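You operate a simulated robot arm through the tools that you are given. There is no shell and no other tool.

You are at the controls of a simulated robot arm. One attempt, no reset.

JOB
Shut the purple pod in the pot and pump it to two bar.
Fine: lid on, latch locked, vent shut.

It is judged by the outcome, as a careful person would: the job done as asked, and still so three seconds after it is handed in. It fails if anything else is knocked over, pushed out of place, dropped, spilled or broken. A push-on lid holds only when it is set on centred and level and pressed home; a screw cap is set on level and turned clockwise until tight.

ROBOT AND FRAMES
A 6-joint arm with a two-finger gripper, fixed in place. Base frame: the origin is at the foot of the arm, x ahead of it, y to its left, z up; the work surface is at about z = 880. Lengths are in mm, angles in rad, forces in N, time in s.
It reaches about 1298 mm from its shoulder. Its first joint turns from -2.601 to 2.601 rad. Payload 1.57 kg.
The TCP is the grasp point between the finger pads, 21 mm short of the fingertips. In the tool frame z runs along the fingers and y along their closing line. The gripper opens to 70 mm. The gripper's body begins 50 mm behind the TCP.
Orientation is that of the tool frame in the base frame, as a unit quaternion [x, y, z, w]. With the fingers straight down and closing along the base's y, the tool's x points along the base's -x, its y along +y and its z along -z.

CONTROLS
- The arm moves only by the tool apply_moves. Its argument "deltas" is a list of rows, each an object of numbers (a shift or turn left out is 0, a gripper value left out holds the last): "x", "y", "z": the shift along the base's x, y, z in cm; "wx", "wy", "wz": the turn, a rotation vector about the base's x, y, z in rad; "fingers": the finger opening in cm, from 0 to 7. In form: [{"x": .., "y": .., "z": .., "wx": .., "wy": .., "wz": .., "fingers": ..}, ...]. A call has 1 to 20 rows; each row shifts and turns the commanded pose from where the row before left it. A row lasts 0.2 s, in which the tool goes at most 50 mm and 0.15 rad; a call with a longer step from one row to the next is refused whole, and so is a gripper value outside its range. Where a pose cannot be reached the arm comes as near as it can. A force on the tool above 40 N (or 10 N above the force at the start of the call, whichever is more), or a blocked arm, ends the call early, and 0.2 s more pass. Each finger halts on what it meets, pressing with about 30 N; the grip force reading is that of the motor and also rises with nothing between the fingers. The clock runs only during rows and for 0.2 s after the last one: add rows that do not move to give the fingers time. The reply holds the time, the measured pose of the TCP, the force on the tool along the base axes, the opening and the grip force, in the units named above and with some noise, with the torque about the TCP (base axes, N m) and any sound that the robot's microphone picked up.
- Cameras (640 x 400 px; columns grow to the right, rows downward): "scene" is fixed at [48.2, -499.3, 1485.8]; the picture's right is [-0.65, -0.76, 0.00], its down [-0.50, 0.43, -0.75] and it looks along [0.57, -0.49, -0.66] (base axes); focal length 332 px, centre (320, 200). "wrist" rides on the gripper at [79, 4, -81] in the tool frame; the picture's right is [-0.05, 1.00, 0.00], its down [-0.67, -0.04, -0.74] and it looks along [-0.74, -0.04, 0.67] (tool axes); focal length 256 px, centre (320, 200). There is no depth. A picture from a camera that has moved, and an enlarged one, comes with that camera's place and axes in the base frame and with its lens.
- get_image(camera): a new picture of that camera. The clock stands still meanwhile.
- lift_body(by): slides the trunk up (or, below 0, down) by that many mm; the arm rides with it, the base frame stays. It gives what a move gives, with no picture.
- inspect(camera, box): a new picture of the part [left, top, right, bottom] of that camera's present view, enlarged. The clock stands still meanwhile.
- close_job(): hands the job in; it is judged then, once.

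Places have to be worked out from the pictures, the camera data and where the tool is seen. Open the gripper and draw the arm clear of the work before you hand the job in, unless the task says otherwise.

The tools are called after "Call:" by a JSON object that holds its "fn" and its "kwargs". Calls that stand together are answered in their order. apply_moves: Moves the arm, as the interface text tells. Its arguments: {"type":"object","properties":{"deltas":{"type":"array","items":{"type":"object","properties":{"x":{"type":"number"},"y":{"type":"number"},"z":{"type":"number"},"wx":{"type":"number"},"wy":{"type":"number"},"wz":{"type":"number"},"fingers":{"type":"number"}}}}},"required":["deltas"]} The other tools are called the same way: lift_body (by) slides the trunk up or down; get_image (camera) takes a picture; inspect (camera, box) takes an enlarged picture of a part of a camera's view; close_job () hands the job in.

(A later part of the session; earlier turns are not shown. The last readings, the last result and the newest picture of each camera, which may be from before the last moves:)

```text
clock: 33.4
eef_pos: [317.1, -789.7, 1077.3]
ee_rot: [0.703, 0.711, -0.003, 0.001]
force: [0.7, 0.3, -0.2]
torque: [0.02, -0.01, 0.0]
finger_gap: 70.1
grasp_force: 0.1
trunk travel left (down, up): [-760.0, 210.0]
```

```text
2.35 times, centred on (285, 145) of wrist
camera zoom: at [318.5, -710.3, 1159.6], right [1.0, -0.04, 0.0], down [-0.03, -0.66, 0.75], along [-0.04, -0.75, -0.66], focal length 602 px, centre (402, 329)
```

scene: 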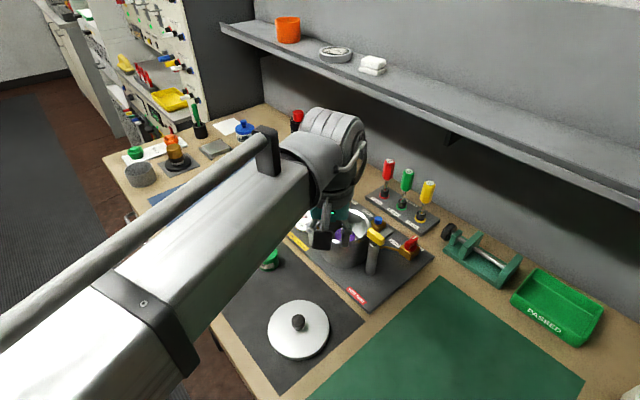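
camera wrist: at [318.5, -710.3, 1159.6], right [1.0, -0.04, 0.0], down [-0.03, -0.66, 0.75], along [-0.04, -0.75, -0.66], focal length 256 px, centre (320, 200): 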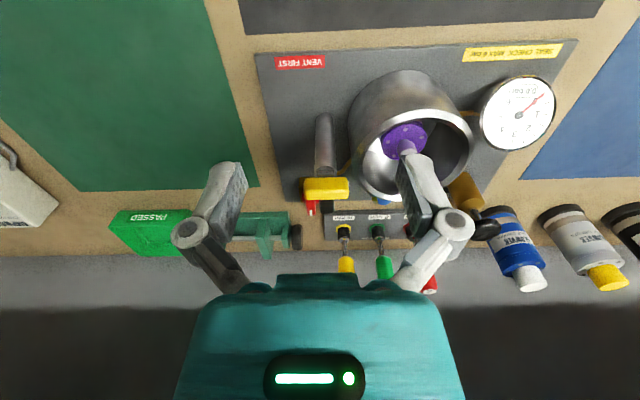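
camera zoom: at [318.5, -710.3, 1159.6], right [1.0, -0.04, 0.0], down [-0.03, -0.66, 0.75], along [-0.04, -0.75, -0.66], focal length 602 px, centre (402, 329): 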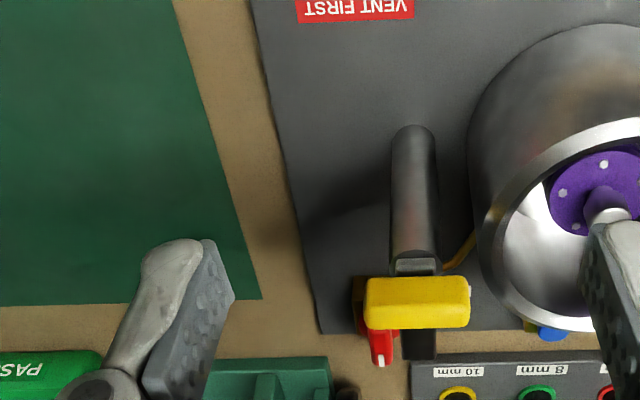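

The yellow handle spans x about 294–338 at y about -887, its pivot post at about (316, -872); the bar points to -y (open). Lid edge will reach x about 343, so there is a slim gap. Now I'll go view the lid closely.

Call:
{"fn": "apply_moves", "kwargs": {"deltas": [{"y": 3.7, "x": -0.3}, {"y": 3.7, "x": -0.3}, {"y": 3.7, "x": -0.3}, {"y": 3.7, "x": -0.3}, {}, {}]}}

Call:
{"fn": "get_image", "kwargs": {"camera": "wrist"}}

Call:
{"fn": "inspect", "kwargs": {"camera": "wrist", "box": [230, 0, 410, 170]}}

Call:
{"fn": "inspect", "kwargs": {"camera": "scene", "box": [250, 270, 350, 370]}}

```text
clock: 34.8
eef_pos: [303.9, -643.4, 1078.1]
ee_rot: [0.704, 0.71, -0.003, 0.0]
force: [0.3, 0.2, 1.0]
torque: [0.0, 0.0, 0.03]
finger_gap: 70.1
grasp_force: 0.1
trunk travel left (down, up): [-760.0, 210.0]
```

```text
taken
camera wrist: at [307.6, -563.0, 1159.5], right [1.0, -0.04, 0.0], down [-0.03, -0.66, 0.75], along [-0.03, -0.75, -0.66], focal length 256 px, centre (320, 200)
```

wrist: 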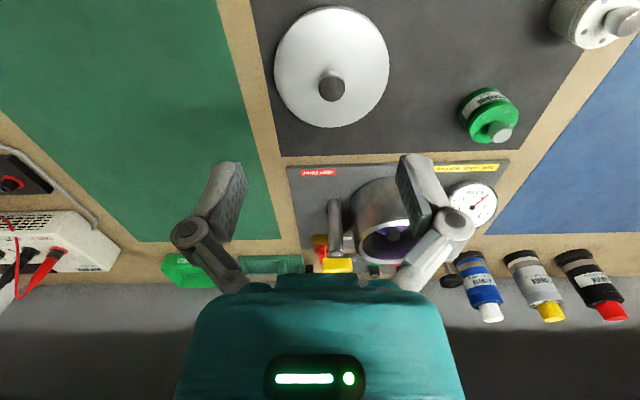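

```text
2.35 times, centred on (320, 85) of wrist
camera zoom: at [307.6, -563.0, 1159.5], right [1.0, -0.04, 0.0], down [-0.03, -0.66, 0.75], along [-0.03, -0.75, -0.66], focal length 602 px, centre (320, 471)
```

zoom: 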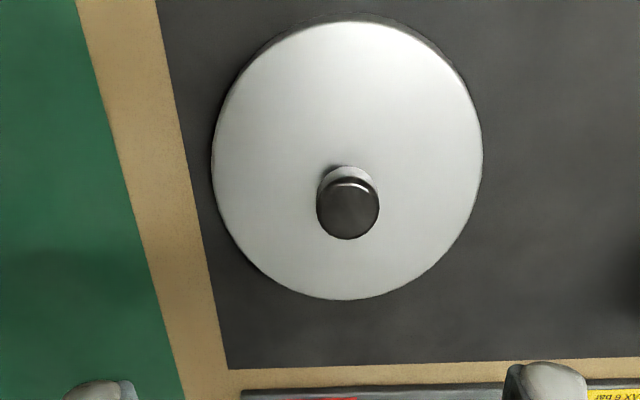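

```text
4.00 times, centred on (300, 320) of scene
camera zoom: at [48.2, -499.3, 1485.8], right [-0.65, -0.76, 0.0], down [-0.5, 0.43, -0.75], along [0.57, -0.49, -0.66], focal length 1330 px, centre (400, -280)
```

zoom: 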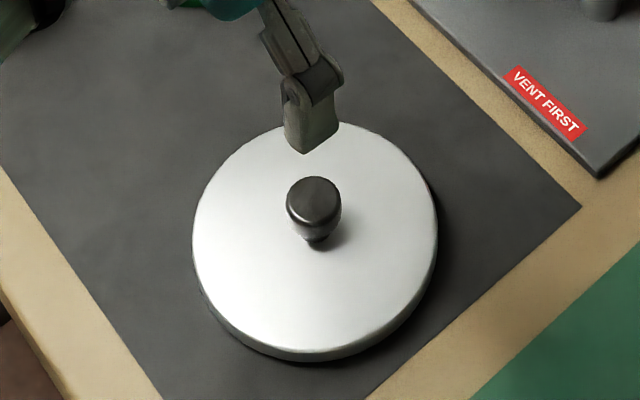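

The knob appears about 11 mm to +x of the tool's centre plane, so the lid is near x = 314, y about -672. I'll centre over it and check symmetry in this orientation (gives a precise x).

Call:
{"fn": "apply_moves", "kwargs": {"deltas": [{"x": 1.05, "y": -2.7}, {}, {}]}}

Call:
{"fn": "lift_body", "kwargs": {"by": -80}}

Call:
{"fn": "inspect", "kwargs": {"camera": "wrist", "box": [200, 0, 440, 180]}}

```text
clock: 35.6
eef_pos: [314.5, -668.3, 1078.0]
ee_rot: [0.703, 0.711, -0.003, 0.0]
force: [-0.6, 0.3, -0.3]
torque: [-0.04, -0.03, 0.02]
finger_gap: 70.2
grasp_force: 0.0
trunk travel left (down, up): [-760.0, 210.0]
```

```text
clock: 36.8
eef_pos: [315.2, -669.9, 999.0]
ee_rot: [0.704, 0.711, -0.003, 0.001]
force: [0.0, -0.5, -0.1]
torque: [0.01, 0.03, 0.02]
finger_gap: 70.1
grasp_force: 0.1
trunk travel left (down, up): [-680.0, 290.0]
```

```text
2.22 times, centred on (320, 90) of wrist
camera zoom: at [316.8, -589.6, 1079.7], right [1.0, -0.04, 0.0], down [-0.03, -0.66, 0.75], along [-0.03, -0.75, -0.66], focal length 569 px, centre (320, 444)
```

zoom: 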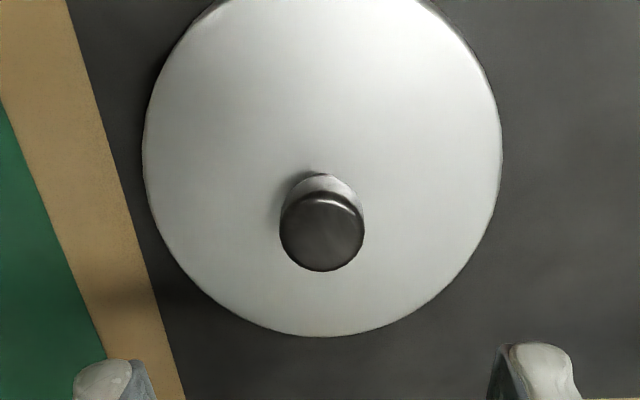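

Knob and disc are both centred at zoom x = 322, so lid x is about 315.2 in tool coordinates. Before gripping, I'll go over the pot in this same orientation to measure its x the same precise way.

Call:
{"fn": "lift_body", "kwargs": {"by": 80}}

Call:
{"fn": "apply_moves", "kwargs": {"deltas": [{"x": 1.66, "y": -4.06}, {"x": 1.66, "y": -4.06}, {"x": 1.66, "y": -4.06}, {"x": 1.66, "y": -4.06}, {"x": 1.66, "y": -4.06}, {}, {}]}}

Call:
{"fn": "get_image", "kwargs": {"camera": "wrist"}}

Call:
{"fn": "inspect", "kwargs": {"camera": "wrist", "box": [200, 0, 440, 180]}}

```text
clock: 37.9
eef_pos: [314.9, -668.7, 1078.3]
ee_rot: [0.703, 0.711, -0.002, 0.0]
force: [1.0, 0.0, 0.0]
torque: [0.0, -0.02, 0.05]
finger_gap: 70.0
grasp_force: 0.0
trunk travel left (down, up): [-760.0, 210.0]
```

```text
clock: 39.5
eef_pos: [396.4, -872.3, 1077.8]
ee_rot: [0.703, 0.711, -0.002, -0.001]
force: [-0.4, 0.2, 1.2]
torque: [0.0, 0.03, 0.01]
finger_gap: 69.9
grasp_force: 0.1
trunk travel left (down, up): [-760.0, 210.0]
```

```text
taken
camera wrist: at [398.7, -792.6, 1159.7], right [1.0, -0.04, 0.0], down [-0.03, -0.66, 0.75], along [-0.03, -0.75, -0.66], focal length 256 px, centre (320, 200)
```

wrist: 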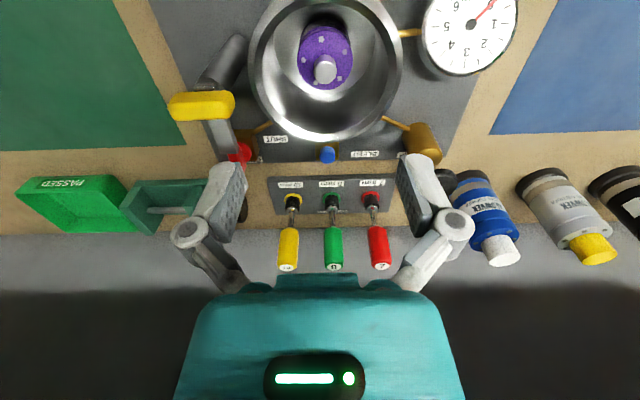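

```text
2.22 times, centred on (320, 90) of wrist
camera zoom: at [398.7, -792.6, 1159.7], right [1.0, -0.04, 0.0], down [-0.03, -0.66, 0.75], along [-0.03, -0.75, -0.66], focal length 569 px, centre (320, 444)
```

zoom: 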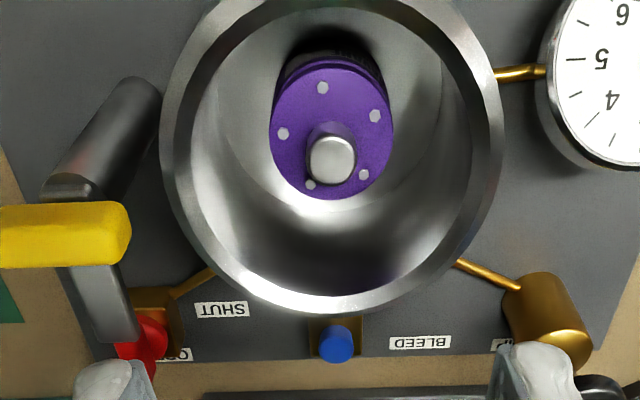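

The rim centre is 3.7 mm to +x of the tool plane here, giving the pot centre x about 85 mm beyond the lid's. The pod stands neatly inside. Now returning over the lid with the tool turned back so it closes along y.

Call:
{"fn": "apply_moves", "kwargs": {"deltas": [{"x": -0.68, "y": 1.66, "wz": 0.13}, {"x": -0.68, "y": 1.66, "wz": 0.13}, {"x": -0.68, "y": 1.66, "wz": 0.13}, {"x": -0.68, "y": 1.66, "wz": 0.13}, {"x": -0.68, "y": 1.66, "wz": 0.13}, {"x": -0.68, "y": 1.66, "wz": 0.13}, {"x": -0.68, "y": 1.66, "wz": 0.13}, {"x": -0.68, "y": 1.66, "wz": 0.13}, {"x": -0.68, "y": 1.66, "wz": 0.13}, {"x": -0.68, "y": 1.66, "wz": 0.13}, {"x": -0.68, "y": 1.66, "wz": 0.13}, {"x": -0.68, "y": 1.66, "wz": 0.13}, {}, {}]}}

Call:
{"fn": "inspect", "kwargs": {"camera": "wrist", "box": [200, 0, 440, 180]}}

```text
clock: 42.5
eef_pos: [315.9, -674.3, 1078.2]
ee_rot: [0.0, 1.0, -0.003, 0.001]
force: [0.9, -1.0, 0.4]
torque: [-0.01, 0.04, 0.0]
finger_gap: 70.0
grasp_force: 0.1
trunk travel left (down, up): [-760.0, 210.0]
```

```text
2.22 times, centred on (320, 90) of wrist
camera zoom: at [235.2, -669.5, 1159.6], right [0.05, 1.0, 0.0], down [0.66, -0.03, 0.75], along [0.75, -0.04, -0.66], focal length 569 px, centre (320, 444)
```

zoom: 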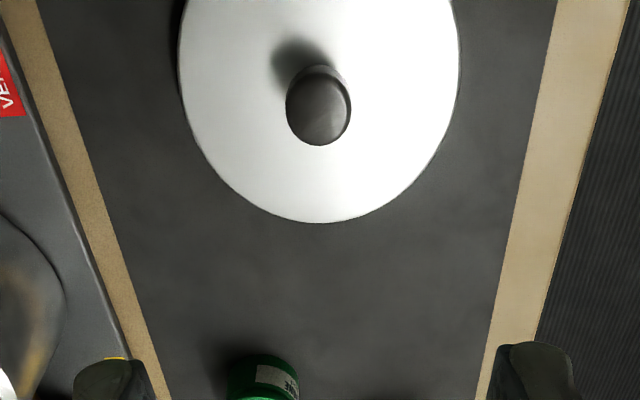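

The lid is within 0.6 mm of centre in y too. Lowering to just above grasp height with fingers at 50 mm.

Call:
{"fn": "apply_moves", "kwargs": {"deltas": [{"x": -0.03, "y": -0.06, "fingers": 5.0}, {}, {}]}}

Call:
{"fn": "lift_body", "kwargs": {"by": -135}}

Call:
{"fn": "inspect", "kwargs": {"camera": "wrist", "box": [200, 40, 440, 230]}}

Call:
{"fn": "inspect", "kwargs": {"camera": "scene", "box": [240, 260, 360, 370]}}

```text
clock: 43.3
eef_pos: [315.8, -674.8, 1078.0]
ee_rot: [0.0, 1.0, -0.001, 0.001]
force: [-0.3, -0.4, -0.2]
torque: [-0.01, 0.01, 0.03]
finger_gap: 49.9
grasp_force: 0.1
trunk travel left (down, up): [-760.0, 210.0]
```

```text
clock: 45.0
eef_pos: [315.8, -674.8, 943.9]
ee_rot: [0.001, 1.0, -0.002, 0.002]
force: [0.5, -0.4, 0.6]
torque: [0.04, -0.03, 0.01]
finger_gap: 50.1
grasp_force: 0.1
trunk travel left (down, up): [-625.0, 345.0]
```

```text
2.11 times, centred on (320, 135) of wrist
camera zoom: at [234.8, -670.0, 1024.7], right [0.05, 1.0, 0.0], down [0.66, -0.03, 0.75], along [0.75, -0.04, -0.66], focal length 539 px, centre (320, 337)
```

zoom: 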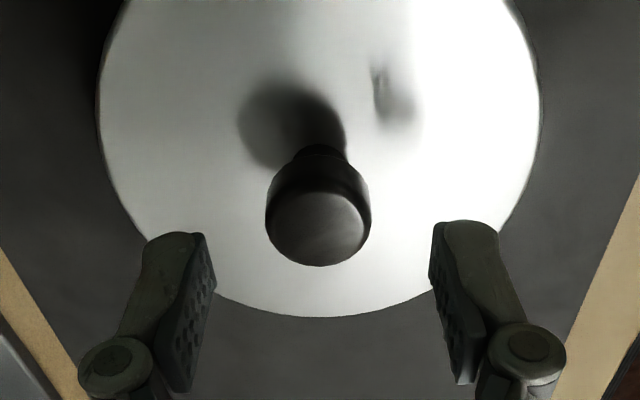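

```text
3.64 times, centred on (300, 315) of scene
camera zoom: at [48.2, -499.3, 1485.8], right [-0.65, -0.76, 0.0], down [-0.5, 0.43, -0.75], along [0.57, -0.49, -0.66], focal length 1209 px, centre (393, -218)
```

zoom: 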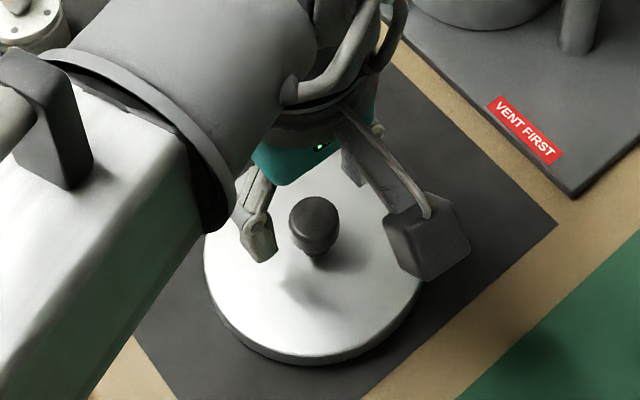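

Well centred; knob top is about z 918–922. Lowering 23 mm so the tips sit a few mm above the lid plate.

Call:
{"fn": "lift_body", "kwargs": {"by": -23}}

Call:
{"fn": "inspect", "kwargs": {"camera": "wrist", "box": [200, 60, 440, 250]}}

Call:
{"fn": "inspect", "kwargs": {"camera": "scene", "box": [240, 260, 360, 370]}}

```text
clock: 45.7
eef_pos: [316.4, -675.1, 920.2]
ee_rot: [0.0, 1.0, -0.002, 0.001]
force: [-0.7, 0.8, 0.4]
torque: [0.0, -0.01, 0.01]
finger_gap: 49.9
grasp_force: 0.0
trunk travel left (down, up): [-602.0, 368.0]
```

```text
2.11 times, centred on (320, 155) of wrist
camera zoom: at [234.8, -670.0, 1001.6], right [0.05, 1.0, 0.0], down [0.66, -0.03, 0.75], along [0.75, -0.04, -0.66], focal length 539 px, centre (320, 295)
```

zoom: 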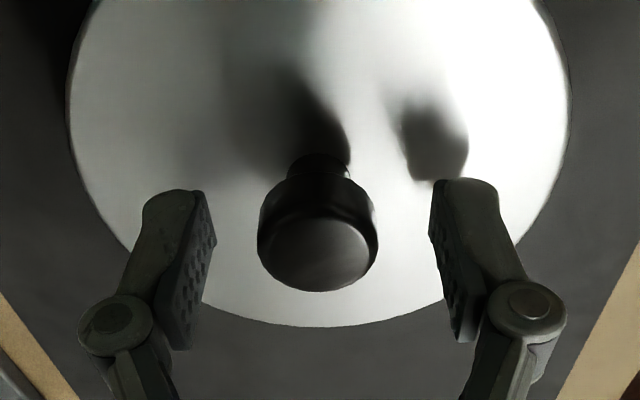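

```text
3.64 times, centred on (300, 315) of scene
camera zoom: at [48.2, -499.3, 1485.8], right [-0.65, -0.76, 0.0], down [-0.5, 0.43, -0.75], along [0.57, -0.49, -0.66], focal length 1209 px, centre (393, -218)
```

zoom: 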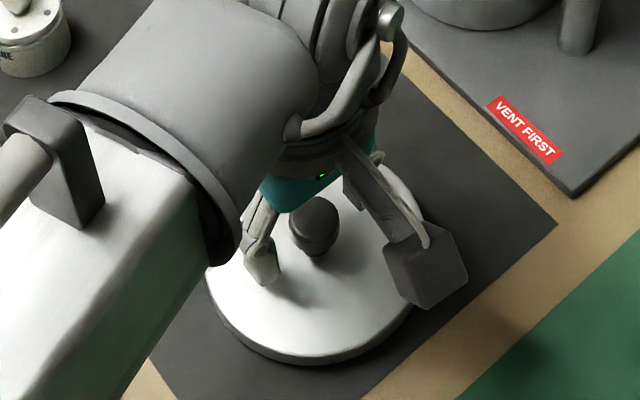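

No contact with the plate, knob centred between the pads. Closing.

Call:
{"fn": "apply_moves", "kwargs": {"deltas": [{"fingers": 1.8}, {}, {}, {}, {}]}}

```text
clock: 46.9
eef_pos: [315.7, -674.8, 921.2]
ee_rot: [0.0, 1.0, -0.002, 0.001]
force: [0.0, -1.7, 4.4]
torque: [0.01, 0.03, -0.03]
finger_gap: 24.9
grasp_force: 30.0
trunk travel left (down, up): [-602.0, 368.0]
```

Gripped at 24.9 mm, matching the knob. Lifting a little to confirm hold and level.

Call:
{"fn": "lift_body", "kwargs": {"by": 20}}

Call:
{"fn": "get_image", "kwargs": {"camera": "wrist"}}

Call:
{"fn": "inspect", "kwargs": {"camera": "scene", "box": [240, 260, 360, 370]}}

```text
clock: 47.5
eef_pos: [315.3, -674.5, 940.3]
ee_rot: [0.0, 1.0, -0.001, 0.002]
force: [0.2, 0.6, -1.3]
torque: [-0.02, -0.02, 0.0]
finger_gap: 24.5
grasp_force: 30.3
trunk travel left (down, up): [-622.0, 348.0]
```

```text
taken
camera wrist: at [234.9, -670.1, 1021.5], right [0.05, 1.0, 0.0], down [0.66, -0.03, 0.75], along [0.75, -0.04, -0.66], focal length 256 px, centre (320, 200)
```

wrist: 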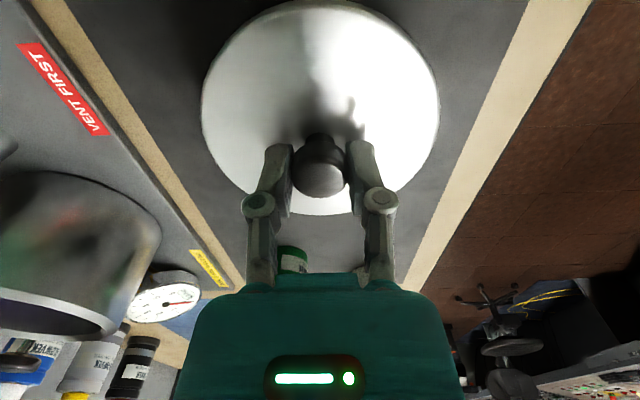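

```text
3.64 times, centred on (300, 315) of scene
camera zoom: at [48.2, -499.3, 1485.8], right [-0.65, -0.76, 0.0], down [-0.5, 0.43, -0.75], along [0.57, -0.49, -0.66], focal length 1209 px, centre (393, -218)
```

zoom: 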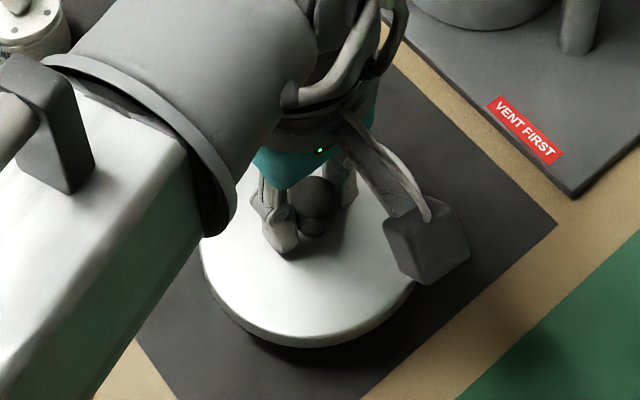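

The lid is held level and centred on the tool. Raising 140 mm and carrying it over the pot.

Call:
{"fn": "lift_body", "kwargs": {"by": 140}}

Call:
{"fn": "apply_moves", "kwargs": {"deltas": [{"x": 1.7, "y": -3.98}, {"x": 1.7, "y": -3.98}, {"x": 1.7, "y": -3.98}, {"x": 1.7, "y": -3.98}, {"x": 1.7, "y": -3.98}, {}, {}]}}

Call:
{"fn": "get_image", "kwargs": {"camera": "wrist"}}

Call:
{"fn": "get_image", "kwargs": {"camera": "scene"}}

```text
clock: 49.2
eef_pos: [316.6, -674.9, 1080.5]
ee_rot: [0.0, 1.0, -0.002, 0.001]
force: [-0.2, 0.5, -1.7]
torque: [-0.04, 0.01, 0.0]
finger_gap: 25.1
grasp_force: 30.0
trunk travel left (down, up): [-762.0, 208.0]
```

```text
clock: 50.8
eef_pos: [399.9, -873.7, 1080.7]
ee_rot: [0.0, 1.0, -0.002, 0.001]
force: [-0.6, 0.7, -1.6]
torque: [-0.03, 0.0, 0.0]
finger_gap: 24.9
grasp_force: 30.1
trunk travel left (down, up): [-762.0, 208.0]
```

```text
taken
camera wrist: at [319.4, -870.0, 1161.6], right [0.05, 1.0, 0.0], down [0.66, -0.03, 0.75], along [0.75, -0.04, -0.66], focal length 256 px, centre (320, 200)
```

wrist: 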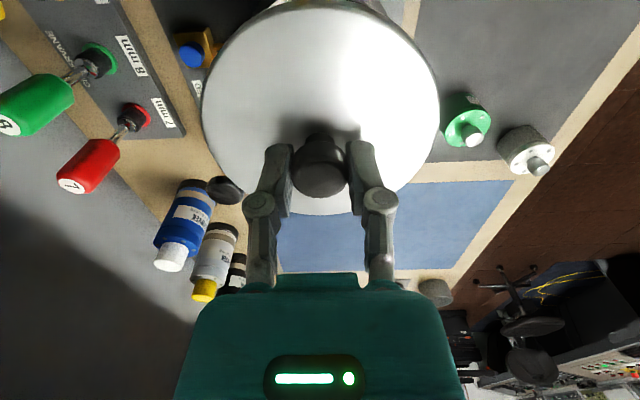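

```text
taken
```

scene: 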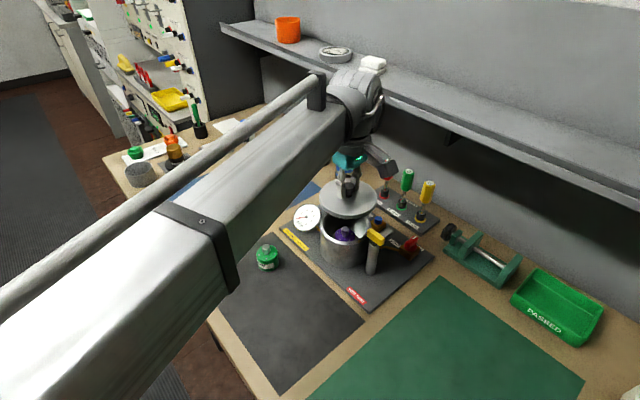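

Checking alignment of lid over pot in the zoomed scene view.

Call:
{"fn": "inspect", "kwargs": {"camera": "scene", "box": [290, 160, 420, 290]}}

Call:
{"fn": "inspect", "kwargs": {"camera": "wrist", "box": [190, 0, 450, 160]}}

```text
3.08 times, centred on (355, 225) of scene
camera zoom: at [48.2, -499.3, 1485.8], right [-0.65, -0.76, 0.0], down [-0.5, 0.43, -0.75], along [0.57, -0.49, -0.66], focal length 1023 px, centre (212, 123)
```

zoom: 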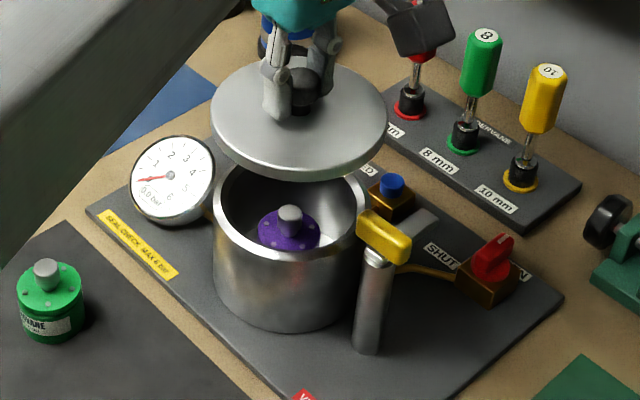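

```text
2.46 times, centred on (320, 80) of wrist
camera zoom: at [319.4, -870.0, 1161.6], right [0.05, 1.0, 0.0], down [0.66, -0.03, 0.75], along [0.75, -0.04, -0.66], focal length 630 px, centre (320, 495)
```

zoom: 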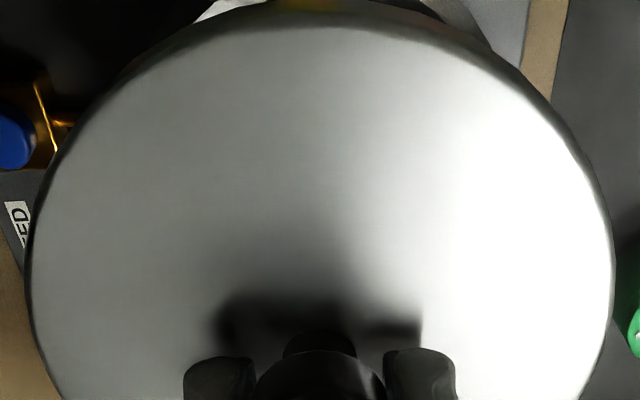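

The rim peeks out behind the lid at the top; I'll zoom there to judge the sideways (y) symmetry.

Call:
{"fn": "inspect", "kwargs": {"camera": "wrist", "box": [250, 0, 410, 60]}}

```text
4.00 times, centred on (330, 30) of wrist
camera zoom: at [319.4, -870.0, 1161.6], right [0.05, 1.0, 0.0], down [0.66, -0.03, 0.75], along [0.75, -0.04, -0.66], focal length 1024 px, centre (280, 880)
```

zoom: 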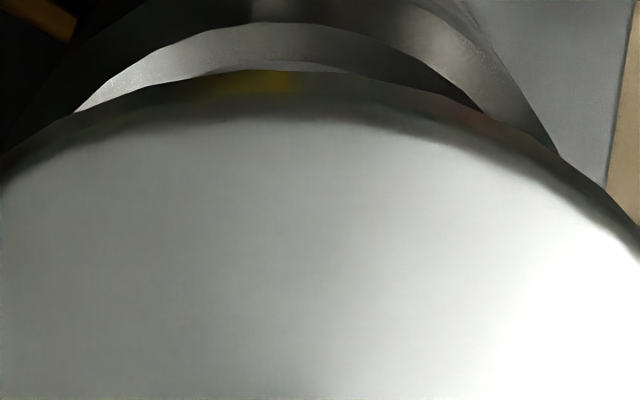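

The inner rim is symmetric (78 to 480, centre line 280), so y is right. I'll turn the tool 90° to check x by the same symmetry; this also keeps the camera away from the latch.

Call:
{"fn": "apply_moves", "kwargs": {"deltas": [{"wz": -0.13}, {"wz": -0.13}, {"wz": -0.13}, {"wz": -0.13}, {"wz": -0.13}, {"wz": -0.13}, {"wz": -0.13}, {"wz": -0.13}, {"wz": -0.13}, {"wz": -0.13}, {"wz": -0.13}, {"wz": -0.13}, {}, {}]}}

Call:
{"fn": "inspect", "kwargs": {"camera": "wrist", "box": [240, 0, 400, 60]}}

Call:
{"fn": "get_image", "kwargs": {"camera": "wrist"}}

```text
clock: 53.8
eef_pos: [401.9, -872.2, 1080.5]
ee_rot: [0.703, 0.711, -0.002, 0.0]
force: [-0.1, -1.6, -1.7]
torque: [0.0, 0.04, -0.02]
finger_gap: 24.6
grasp_force: 29.9
trunk travel left (down, up): [-762.0, 208.0]
```

```text
4.00 times, centred on (320, 30) of wrist
camera zoom: at [403.8, -794.1, 1161.5], right [1.0, -0.04, 0.0], down [-0.03, -0.66, 0.75], along [-0.04, -0.75, -0.66], focal length 1024 px, centre (320, 880)
```

zoom: 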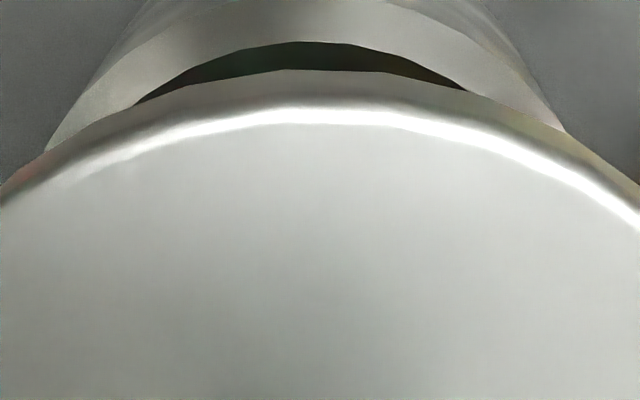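

```text
taken
camera wrist: at [403.8, -794.1, 1161.5], right [1.0, -0.04, 0.0], down [-0.03, -0.66, 0.75], along [-0.04, -0.75, -0.66], focal length 256 px, centre (320, 200)
```

wrist: 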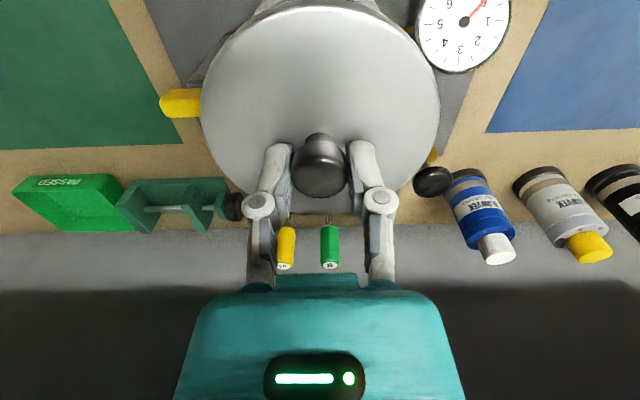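

Inner and outer rim arcs centre about 8–12 px left of the tool plane, so the lid is about 1.5 mm too far in +x after the turn. Correcting by (-1.5, -0.8) mm and lowering to just above the rim.

Call:
{"fn": "apply_moves", "kwargs": {"deltas": [{"x": -0.15, "y": -0.08}, {}, {}]}}

Call:
{"fn": "inspect", "kwargs": {"camera": "wrist", "box": [240, 0, 400, 60]}}

Call:
{"fn": "lift_body", "kwargs": {"by": -65}}

Call:
{"fn": "inspect", "kwargs": {"camera": "wrist", "box": [180, 0, 460, 200]}}

Call:
{"fn": "inspect", "kwargs": {"camera": "scene", "box": [290, 160, 420, 290]}}

```text
clock: 54.6
eef_pos: [399.4, -873.3, 1080.3]
ee_rot: [0.704, 0.711, -0.002, 0.0]
force: [0.4, 1.4, -1.4]
torque: [0.01, -0.03, -0.01]
finger_gap: 24.5
grasp_force: 30.2
trunk travel left (down, up): [-762.0, 208.0]
```

```text
4.00 times, centred on (320, 30) of wrist
camera zoom: at [402.2, -794.7, 1161.5], right [1.0, -0.04, 0.0], down [-0.03, -0.66, 0.75], along [-0.03, -0.75, -0.66], focal length 1024 px, centre (320, 880)
```

zoom: 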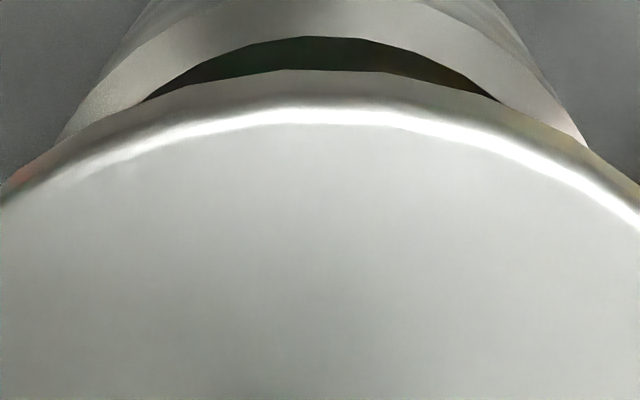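

```text
clock: 55.6
eef_pos: [399.1, -874.7, 1015.4]
ee_rot: [0.704, 0.71, -0.002, 0.001]
force: [0.5, 0.3, -1.9]
torque: [0.02, -0.02, -0.03]
finger_gap: 24.9
grasp_force: 29.7
trunk travel left (down, up): [-697.0, 273.0]
```

```text
2.00 times, centred on (320, 100) of wrist
camera zoom: at [402.1, -794.6, 1096.5], right [1.0, -0.04, 0.0], down [-0.03, -0.66, 0.75], along [-0.03, -0.75, -0.66], focal length 512 px, centre (320, 400)
```

zoom: 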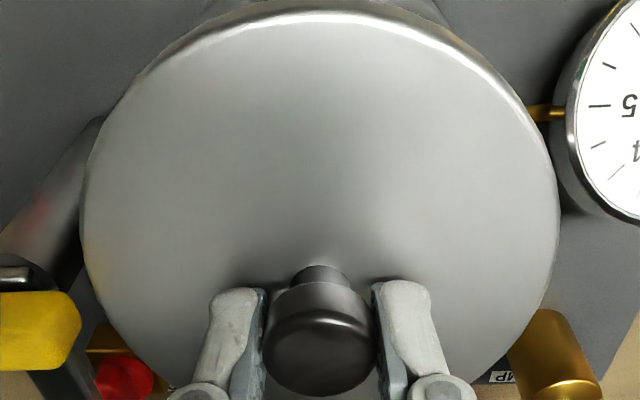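

```text
3.08 times, centred on (355, 225) of scene
camera zoom: at [48.2, -499.3, 1485.8], right [-0.65, -0.76, 0.0], down [-0.5, 0.43, -0.75], along [0.57, -0.49, -0.66], focal length 1023 px, centre (212, 123)
```

zoom: 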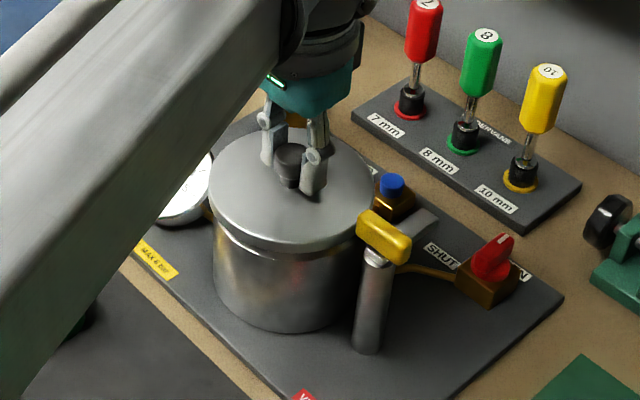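

After the correction the rim arcs are symmetric (143–500 about 321). The lid is now just above the rim with clear air beside the latch. Lowering in small steps to contact.

Call:
{"fn": "lift_body", "kwargs": {"by": -6}}

Call:
{"fn": "lift_body", "kwargs": {"by": -4}}

```text
clock: 56.2
eef_pos: [399.6, -873.8, 1009.4]
ee_rot: [0.704, 0.71, -0.002, 0.0]
force: [-0.1, -0.5, -0.9]
torque: [0.0, -0.01, 0.0]
finger_gap: 24.6
grasp_force: 30.1
trunk travel left (down, up): [-691.0, 279.0]
```

```text
clock: 56.7
eef_pos: [400.4, -874.9, 1005.8]
ee_rot: [0.703, 0.712, -0.002, -0.001]
force: [0.6, -0.9, -1.4]
torque: [-0.03, 0.03, 0.01]
finger_gap: 24.5
grasp_force: 29.7
trunk travel left (down, up): [-687.0, 283.0]
```

Still free. Two more small steps, watching the force.

Call:
{"fn": "lift_body", "kwargs": {"by": -3}}

Call:
{"fn": "inspect", "kwargs": {"camera": "wrist", "box": [180, 0, 460, 200]}}

Call:
{"fn": "inspect", "kwargs": {"camera": "scene", "box": [310, 180, 400, 270]}}

```text
clock: 57.2
eef_pos: [399.4, -876.0, 1003.9]
ee_rot: [0.703, 0.711, -0.003, 0.002]
force: [4.4, -21.1, 28.0]
torque: [-0.2, -0.07, 0.0]
finger_gap: 25.2
grasp_force: 29.8
trunk travel left (down, up): [-684.0, 286.0]
heard: snap
```

```text
2.00 times, centred on (320, 100) of wrist
camera zoom: at [401.7, -795.7, 1084.5], right [1.0, -0.04, 0.0], down [-0.03, -0.66, 0.75], along [-0.03, -0.75, -0.66], focal length 512 px, centre (320, 400)
```

zoom: 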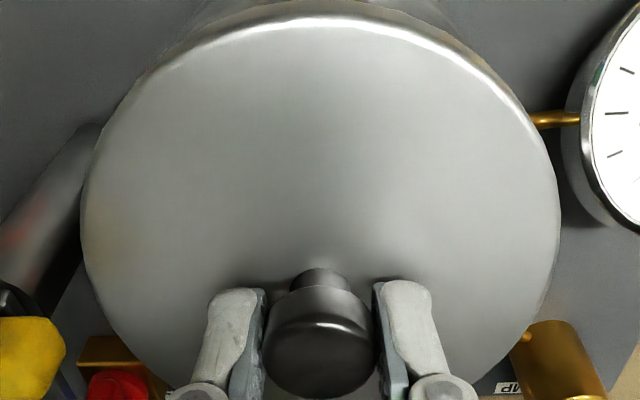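

```text
4.44 times, centred on (355, 225) of scene
camera zoom: at [48.2, -499.3, 1485.8], right [-0.65, -0.76, 0.0], down [-0.5, 0.43, -0.75], along [0.57, -0.49, -0.66], focal length 1478 px, centre (164, 89)
```

zoom: 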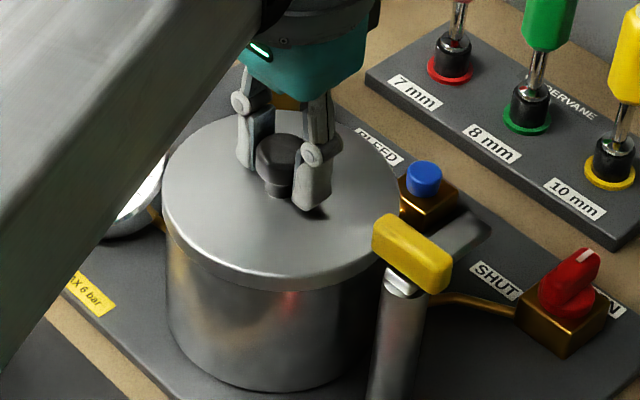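

A "snap" was heard with 28 N of push: the lid has seated. I'll ease off 1 mm and open the fingers, then inspect the lid's seating.

Call:
{"fn": "lift_body", "kwargs": {"by": 1}}

Call:
{"fn": "apply_moves", "kwargs": {"deltas": [{"fingers": 4.5}, {}, {}, {}]}}

Call:
{"fn": "lift_body", "kwargs": {"by": 60}}

Call:
{"fn": "get_image", "kwargs": {"camera": "wrist"}}

Call:
{"fn": "inspect", "kwargs": {"camera": "scene", "box": [310, 180, 400, 270]}}

```text
clock: 57.8
eef_pos: [400.5, -874.0, 1003.3]
ee_rot: [0.703, 0.711, -0.004, 0.002]
force: [4.6, -23.8, 21.6]
torque: [-0.2, -0.04, -0.02]
finger_gap: 24.6
grasp_force: 30.0
trunk travel left (down, up): [-685.0, 285.0]
```

```text
clock: 58.8
eef_pos: [400.1, -874.2, 1003.0]
ee_rot: [0.703, 0.711, -0.003, 0.0]
force: [0.0, -0.1, -0.1]
torque: [0.01, 0.01, 0.03]
finger_gap: 45.0
grasp_force: 0.1
trunk travel left (down, up): [-685.0, 285.0]
```

```text
clock: 59.8
eef_pos: [400.4, -873.9, 1063.0]
ee_rot: [0.703, 0.711, -0.003, 0.0]
force: [0.4, 0.1, 0.1]
torque: [0.0, 0.01, 0.03]
finger_gap: 45.0
grasp_force: 0.2
trunk travel left (down, up): [-745.0, 225.0]
```

```text
taken
camera wrist: at [402.2, -794.6, 1144.5], right [1.0, -0.04, 0.0], down [-0.03, -0.66, 0.75], along [-0.03, -0.75, -0.66], focal length 256 px, centre (320, 200)
```

wrist: 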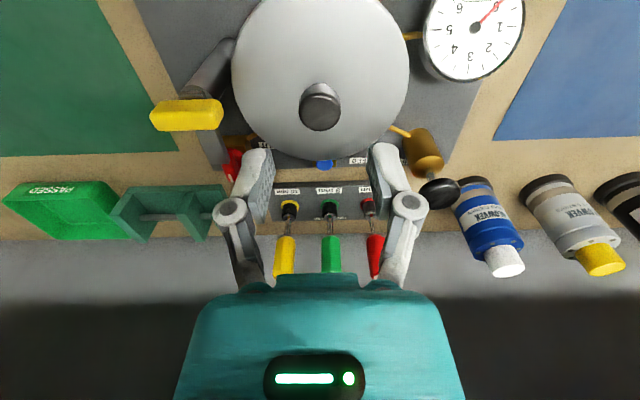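

```text
4.44 times, centred on (355, 225) of scene
camera zoom: at [48.2, -499.3, 1485.8], right [-0.65, -0.76, 0.0], down [-0.5, 0.43, -0.75], along [0.57, -0.49, -0.66], focal length 1478 px, centre (164, 89)
```

zoom: 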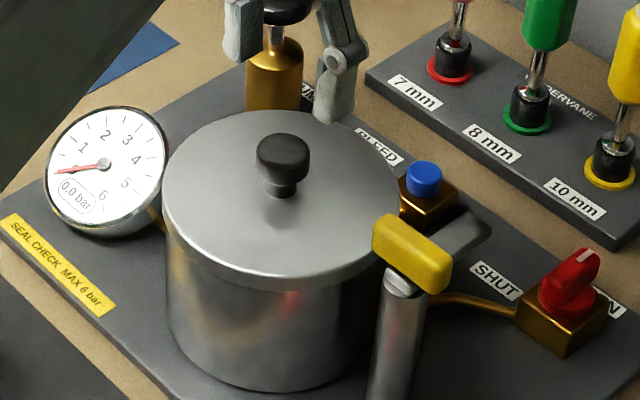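

The lid sits level and centred on the pot. Now the latch: zooming in on it from this viewpoint.

Call:
{"fn": "inspect", "kwargs": {"camera": "wrist", "box": [140, 20, 270, 200]}}

Call:
{"fn": "inspect", "kwargs": {"camera": "scene", "box": [360, 215, 440, 285]}}

```text
2.22 times, centred on (205, 110) of wrist
camera zoom: at [402.2, -794.6, 1144.5], right [1.0, -0.04, 0.0], down [-0.03, -0.66, 0.75], along [-0.03, -0.75, -0.66], focal length 569 px, centre (576, 400)
```

zoom: 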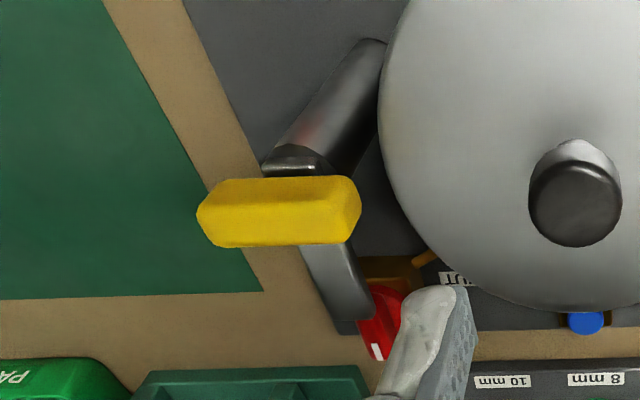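

```text
5.71 times, centred on (400, 250) of scene
camera zoom: at [48.2, -499.3, 1485.8], right [-0.65, -0.76, 0.0], down [-0.5, 0.43, -0.75], along [0.57, -0.49, -0.66], focal length 1900 px, centre (-137, -86)
```

zoom: 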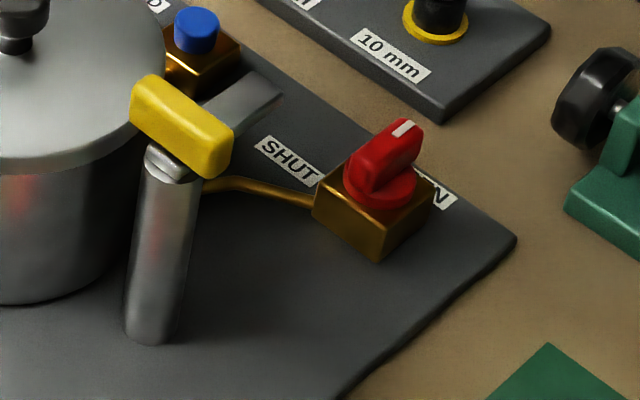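

The handle triangulates to be centred on the post axis at about (317, -873, z about 1001), 40 mm long along x, with the clamp bar pointing -y. A 90° counter-clockwise turn will swing the bar over the lid. I'll position above it with the fingers open to straddle the handle's ends.

Call:
{"fn": "apply_moves", "kwargs": {"deltas": [{"x": -4.1, "fingers": 6.4}, {"x": -4.1, "y": 0.05}, {}, {}]}}

Call:
{"fn": "get_image", "kwargs": {"camera": "wrist"}}

Call:
{"fn": "inspect", "kwargs": {"camera": "wrist", "box": [240, 40, 400, 180]}}

Call:
{"fn": "inspect", "kwargs": {"camera": "scene", "box": [320, 180, 440, 285]}}

```text
clock: 60.8
eef_pos: [318.7, -874.2, 1063.6]
ee_rot: [0.703, 0.711, -0.002, 0.0]
force: [-0.2, -0.2, -0.2]
torque: [-0.01, 0.0, 0.0]
finger_gap: 64.0
grasp_force: 0.1
trunk travel left (down, up): [-745.0, 225.0]
```

```text
taken
camera wrist: at [320.4, -794.3, 1144.6], right [1.0, -0.04, 0.0], down [-0.03, -0.66, 0.75], along [-0.03, -0.75, -0.66], focal length 256 px, centre (320, 200)
```

wrist: 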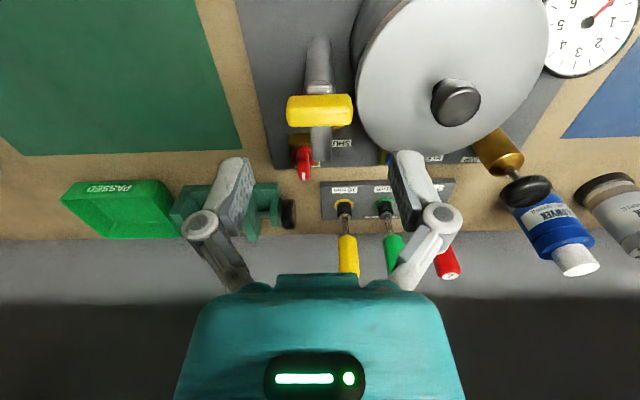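

```text
2.86 times, centred on (320, 110) of wrist
camera zoom: at [320.4, -794.3, 1144.6], right [1.0, -0.04, 0.0], down [-0.03, -0.66, 0.75], along [-0.03, -0.75, -0.66], focal length 731 px, centre (320, 457)
```

zoom: 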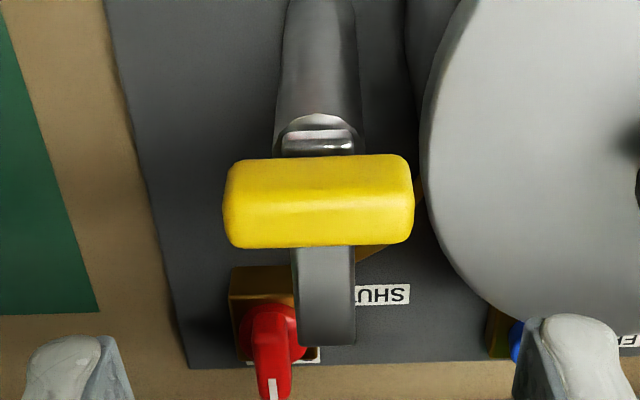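

```text
3.81 times, centred on (380, 232) of scene
camera zoom: at [48.2, -499.3, 1485.8], right [-0.65, -0.76, 0.0], down [-0.5, 0.43, -0.75], along [0.57, -0.49, -0.66], focal length 1266 px, centre (91, 76)
```

zoom: 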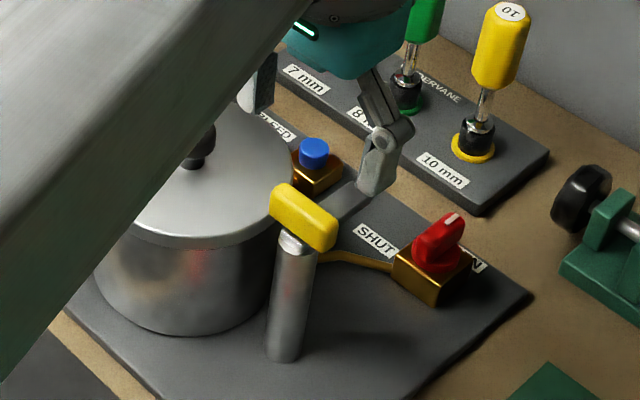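

The handle is centred under the tool (zoom centre 318 of 320). Lowering 58 mm to z about 1005 so the pads face the handle's ends; tips stay above the lid plate (about 974).

Call:
{"fn": "lift_body", "kwargs": {"by": -45}}

Call:
{"fn": "inspect", "kwargs": {"camera": "wrist", "box": [200, 40, 440, 220]}}

Call:
{"fn": "inspect", "kwargs": {"camera": "scene", "box": [340, 190, 430, 285]}}

```text
clock: 61.6
eef_pos: [319.2, -874.1, 1019.5]
ee_rot: [0.703, 0.711, -0.003, 0.001]
force: [0.3, 0.0, 0.5]
torque: [0.01, 0.03, 0.04]
finger_gap: 64.0
grasp_force: 0.0
trunk travel left (down, up): [-700.0, 270.0]
```

```text
2.22 times, centred on (320, 130) of wrist
camera zoom: at [320.4, -794.2, 1099.7], right [1.0, -0.04, 0.0], down [-0.03, -0.66, 0.75], along [-0.03, -0.75, -0.66], focal length 569 px, centre (320, 356)
```

zoom: 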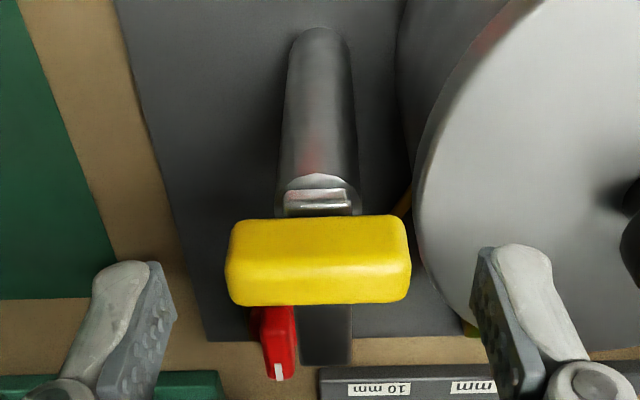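

```text
4.21 times, centred on (385, 238) of scene
camera zoom: at [48.2, -499.3, 1485.8], right [-0.65, -0.76, 0.0], down [-0.5, 0.43, -0.75], along [0.57, -0.49, -0.66], focal length 1400 px, centre (46, 42)
```

zoom: 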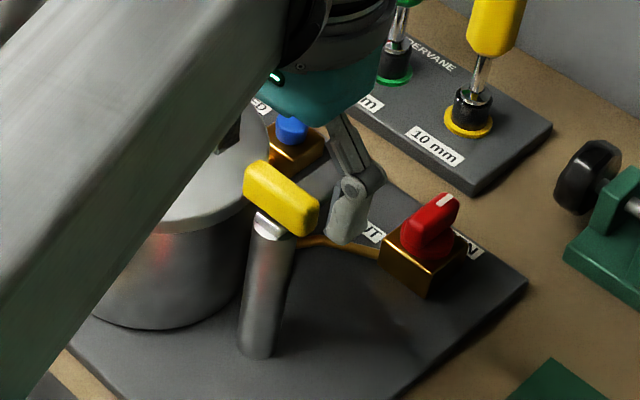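

Projection checks agree: handle and tool are aligned in x and y. Lowering 15 mm and closing on the handle's ends.

Call:
{"fn": "lift_body", "kwargs": {"by": -16}}

Call:
{"fn": "inspect", "kwargs": {"camera": "wrist", "box": [200, 40, 440, 220]}}

```text
clock: 62.3
eef_pos: [319.3, -873.8, 1003.0]
ee_rot: [0.704, 0.711, -0.004, 0.0]
force: [0.3, 1.0, 0.6]
torque: [-0.02, 0.01, 0.0]
finger_gap: 63.8
grasp_force: 0.1
trunk travel left (down, up): [-684.0, 286.0]
```

```text
2.22 times, centred on (320, 130) of wrist
camera zoom: at [320.4, -794.3, 1083.6], right [1.0, -0.04, 0.0], down [-0.03, -0.66, 0.75], along [-0.03, -0.75, -0.66], focal length 569 px, centre (320, 356)
```

zoom: 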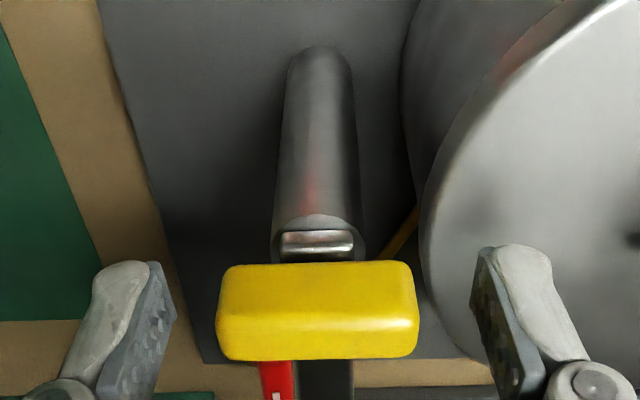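

The handle is between the pads. Closing.

Call:
{"fn": "apply_moves", "kwargs": {"deltas": [{"fingers": 3.2}, {}, {}, {}, {}]}}

Call:
{"fn": "inspect", "kwargs": {"camera": "wrist", "box": [200, 40, 440, 220]}}

```text
clock: 63.5
eef_pos: [318.0, -874.2, 1002.3]
ee_rot: [0.704, 0.71, -0.003, 0.0]
force: [-3.4, -0.7, 4.0]
torque: [-0.07, 0.15, -0.01]
finger_gap: 39.6
grasp_force: 32.4
trunk travel left (down, up): [-684.0, 286.0]
```

```text
2.22 times, centred on (320, 130) of wrist
camera zoom: at [319.9, -794.3, 1083.9], right [1.0, -0.04, 0.0], down [-0.03, -0.66, 0.75], along [-0.03, -0.75, -0.66], focal length 569 px, centre (320, 356)
```

zoom: 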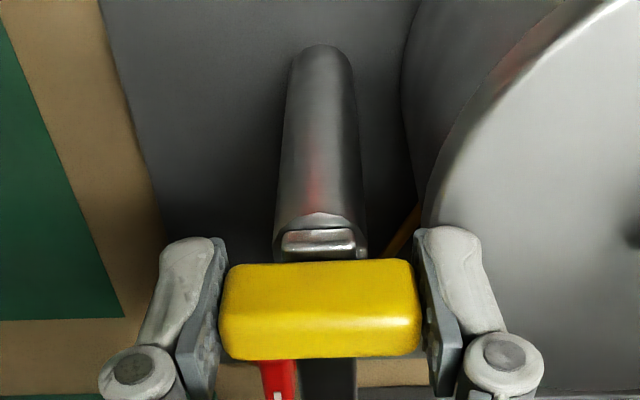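

Gripped at 39.6 mm. Trying a first small counter-clockwise turn and watching the torque.

Call:
{"fn": "apply_moves", "kwargs": {"deltas": [{"wz": 0.1}, {"wz": 0.1}, {"wz": 0.1}, {}]}}

Call:
{"fn": "inspect", "kwargs": {"camera": "wrist", "box": [160, 20, 480, 240]}}

Call:
{"fn": "inspect", "kwargs": {"camera": "scene", "box": [320, 190, 440, 285]}}

```text
clock: 64.5
eef_pos: [317.5, -874.3, 1002.3]
ee_rot: [0.588, 0.809, -0.003, 0.0]
force: [-4.5, -3.3, 3.7]
torque: [-0.06, 0.19, 0.01]
finger_gap: 39.8
grasp_force: 31.5
trunk travel left (down, up): [-684.0, 286.0]
```

```text
1.82 times, centred on (320, 130) of wrist
camera zoom: at [295.7, -796.8, 1083.9], right [0.97, 0.26, 0.0], down [0.17, -0.64, 0.75], along [0.19, -0.72, -0.66], focal length 465 px, centre (320, 327)
```

zoom: 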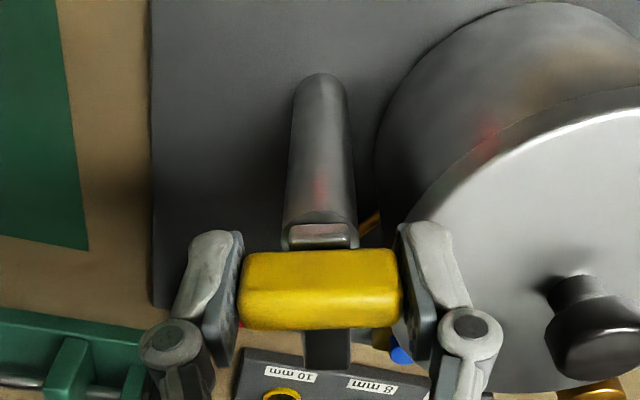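

```text
4.21 times, centred on (380, 238) of scene
camera zoom: at [48.2, -499.3, 1485.8], right [-0.65, -0.76, 0.0], down [-0.5, 0.43, -0.75], along [0.57, -0.49, -0.66], focal length 1400 px, centre (67, 42)
```

zoom: 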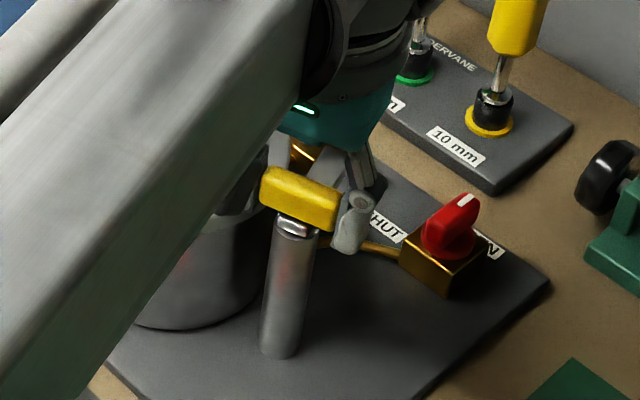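

The handle and bar turn freely with the tool. Continuing the turn another 0.84 rad, then checking.

Call:
{"fn": "apply_moves", "kwargs": {"deltas": [{"wz": 0.12}, {"wz": 0.12}, {"wz": 0.12}, {"wz": 0.12}, {"wz": 0.12}, {"wz": 0.12}, {"wz": 0.12}, {}]}}

Call:
{"fn": "inspect", "kwargs": {"camera": "wrist", "box": [160, 20, 480, 240]}}

Call:
{"fn": "inspect", "kwargs": {"camera": "scene", "box": [320, 190, 440, 285]}}

```text
clock: 66.3
eef_pos: [317.2, -874.2, 1003.7]
ee_rot: [0.208, 0.978, -0.002, 0.001]
force: [-10.6, -9.0, 8.0]
torque: [0.01, 0.62, 0.01]
finger_gap: 39.6
grasp_force: 32.1
trunk travel left (down, up): [-684.0, 286.0]
```

```text
1.82 times, centred on (320, 130) of wrist
camera zoom: at [244.3, -838.0, 1083.8], right [0.45, 0.89, 0.0], down [0.59, -0.3, 0.75], along [0.66, -0.34, -0.66], focal length 465 px, centre (320, 327)
```

zoom: 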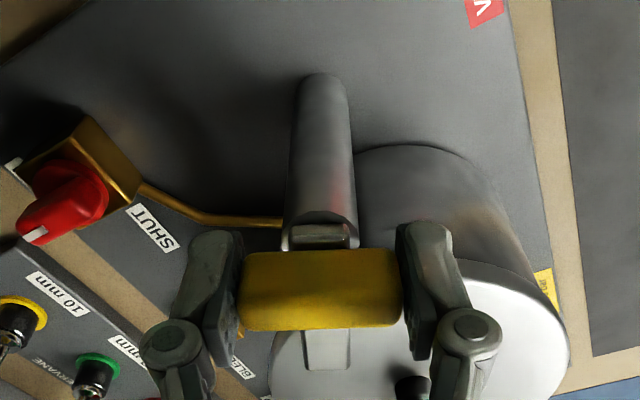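

```text
4.21 times, centred on (380, 238) of scene
camera zoom: at [48.2, -499.3, 1485.8], right [-0.65, -0.76, 0.0], down [-0.5, 0.43, -0.75], along [0.57, -0.49, -0.66], focal length 1400 px, centre (67, 42)
```

zoom: 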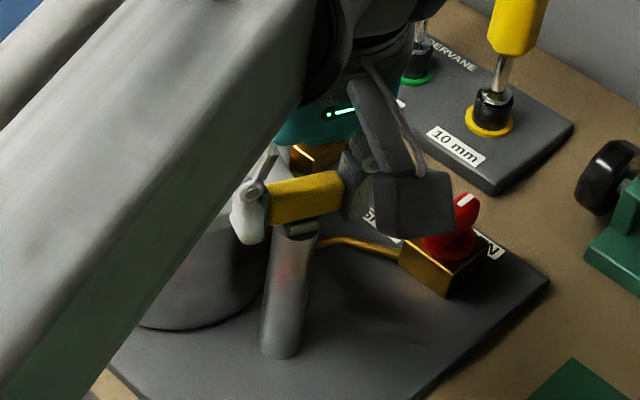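

The bar is now over the lid. Slight side force (-11, -9 N), so I'll ease the command 1 mm that way and finish the remaining 0.43 rad slowly.

Call:
{"fn": "apply_moves", "kwargs": {"deltas": [{"wz": 0.1, "x": -0.08, "y": -0.06}, {"wz": 0.1, "x": -0.04, "y": -0.04}, {"wz": 0.1}, {"wz": 0.1}, {}]}}

Call:
{"fn": "inspect", "kwargs": {"camera": "wrist", "box": [160, 20, 480, 240]}}

```text
clock: 67.5
eef_pos: [316.7, -874.2, 1002.5]
ee_rot: [0.009, 1.0, -0.001, 0.003]
force: [-5.0, -4.2, 4.6]
torque: [-0.18, -0.41, 0.02]
finger_gap: 40.0
grasp_force: 32.3
trunk travel left (down, up): [-684.0, 286.0]
```

```text
1.82 times, centred on (320, 130) of wrist
camera zoom: at [235.5, -868.9, 1083.7], right [0.07, 1.0, 0.0], down [0.66, -0.04, 0.75], along [0.75, -0.06, -0.66], focal length 465 px, centre (320, 327)
```

zoom: 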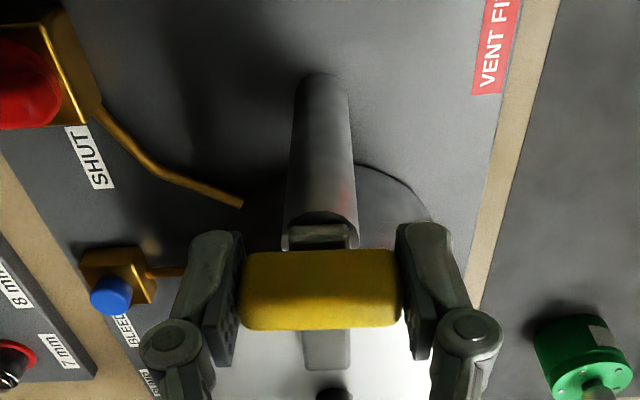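

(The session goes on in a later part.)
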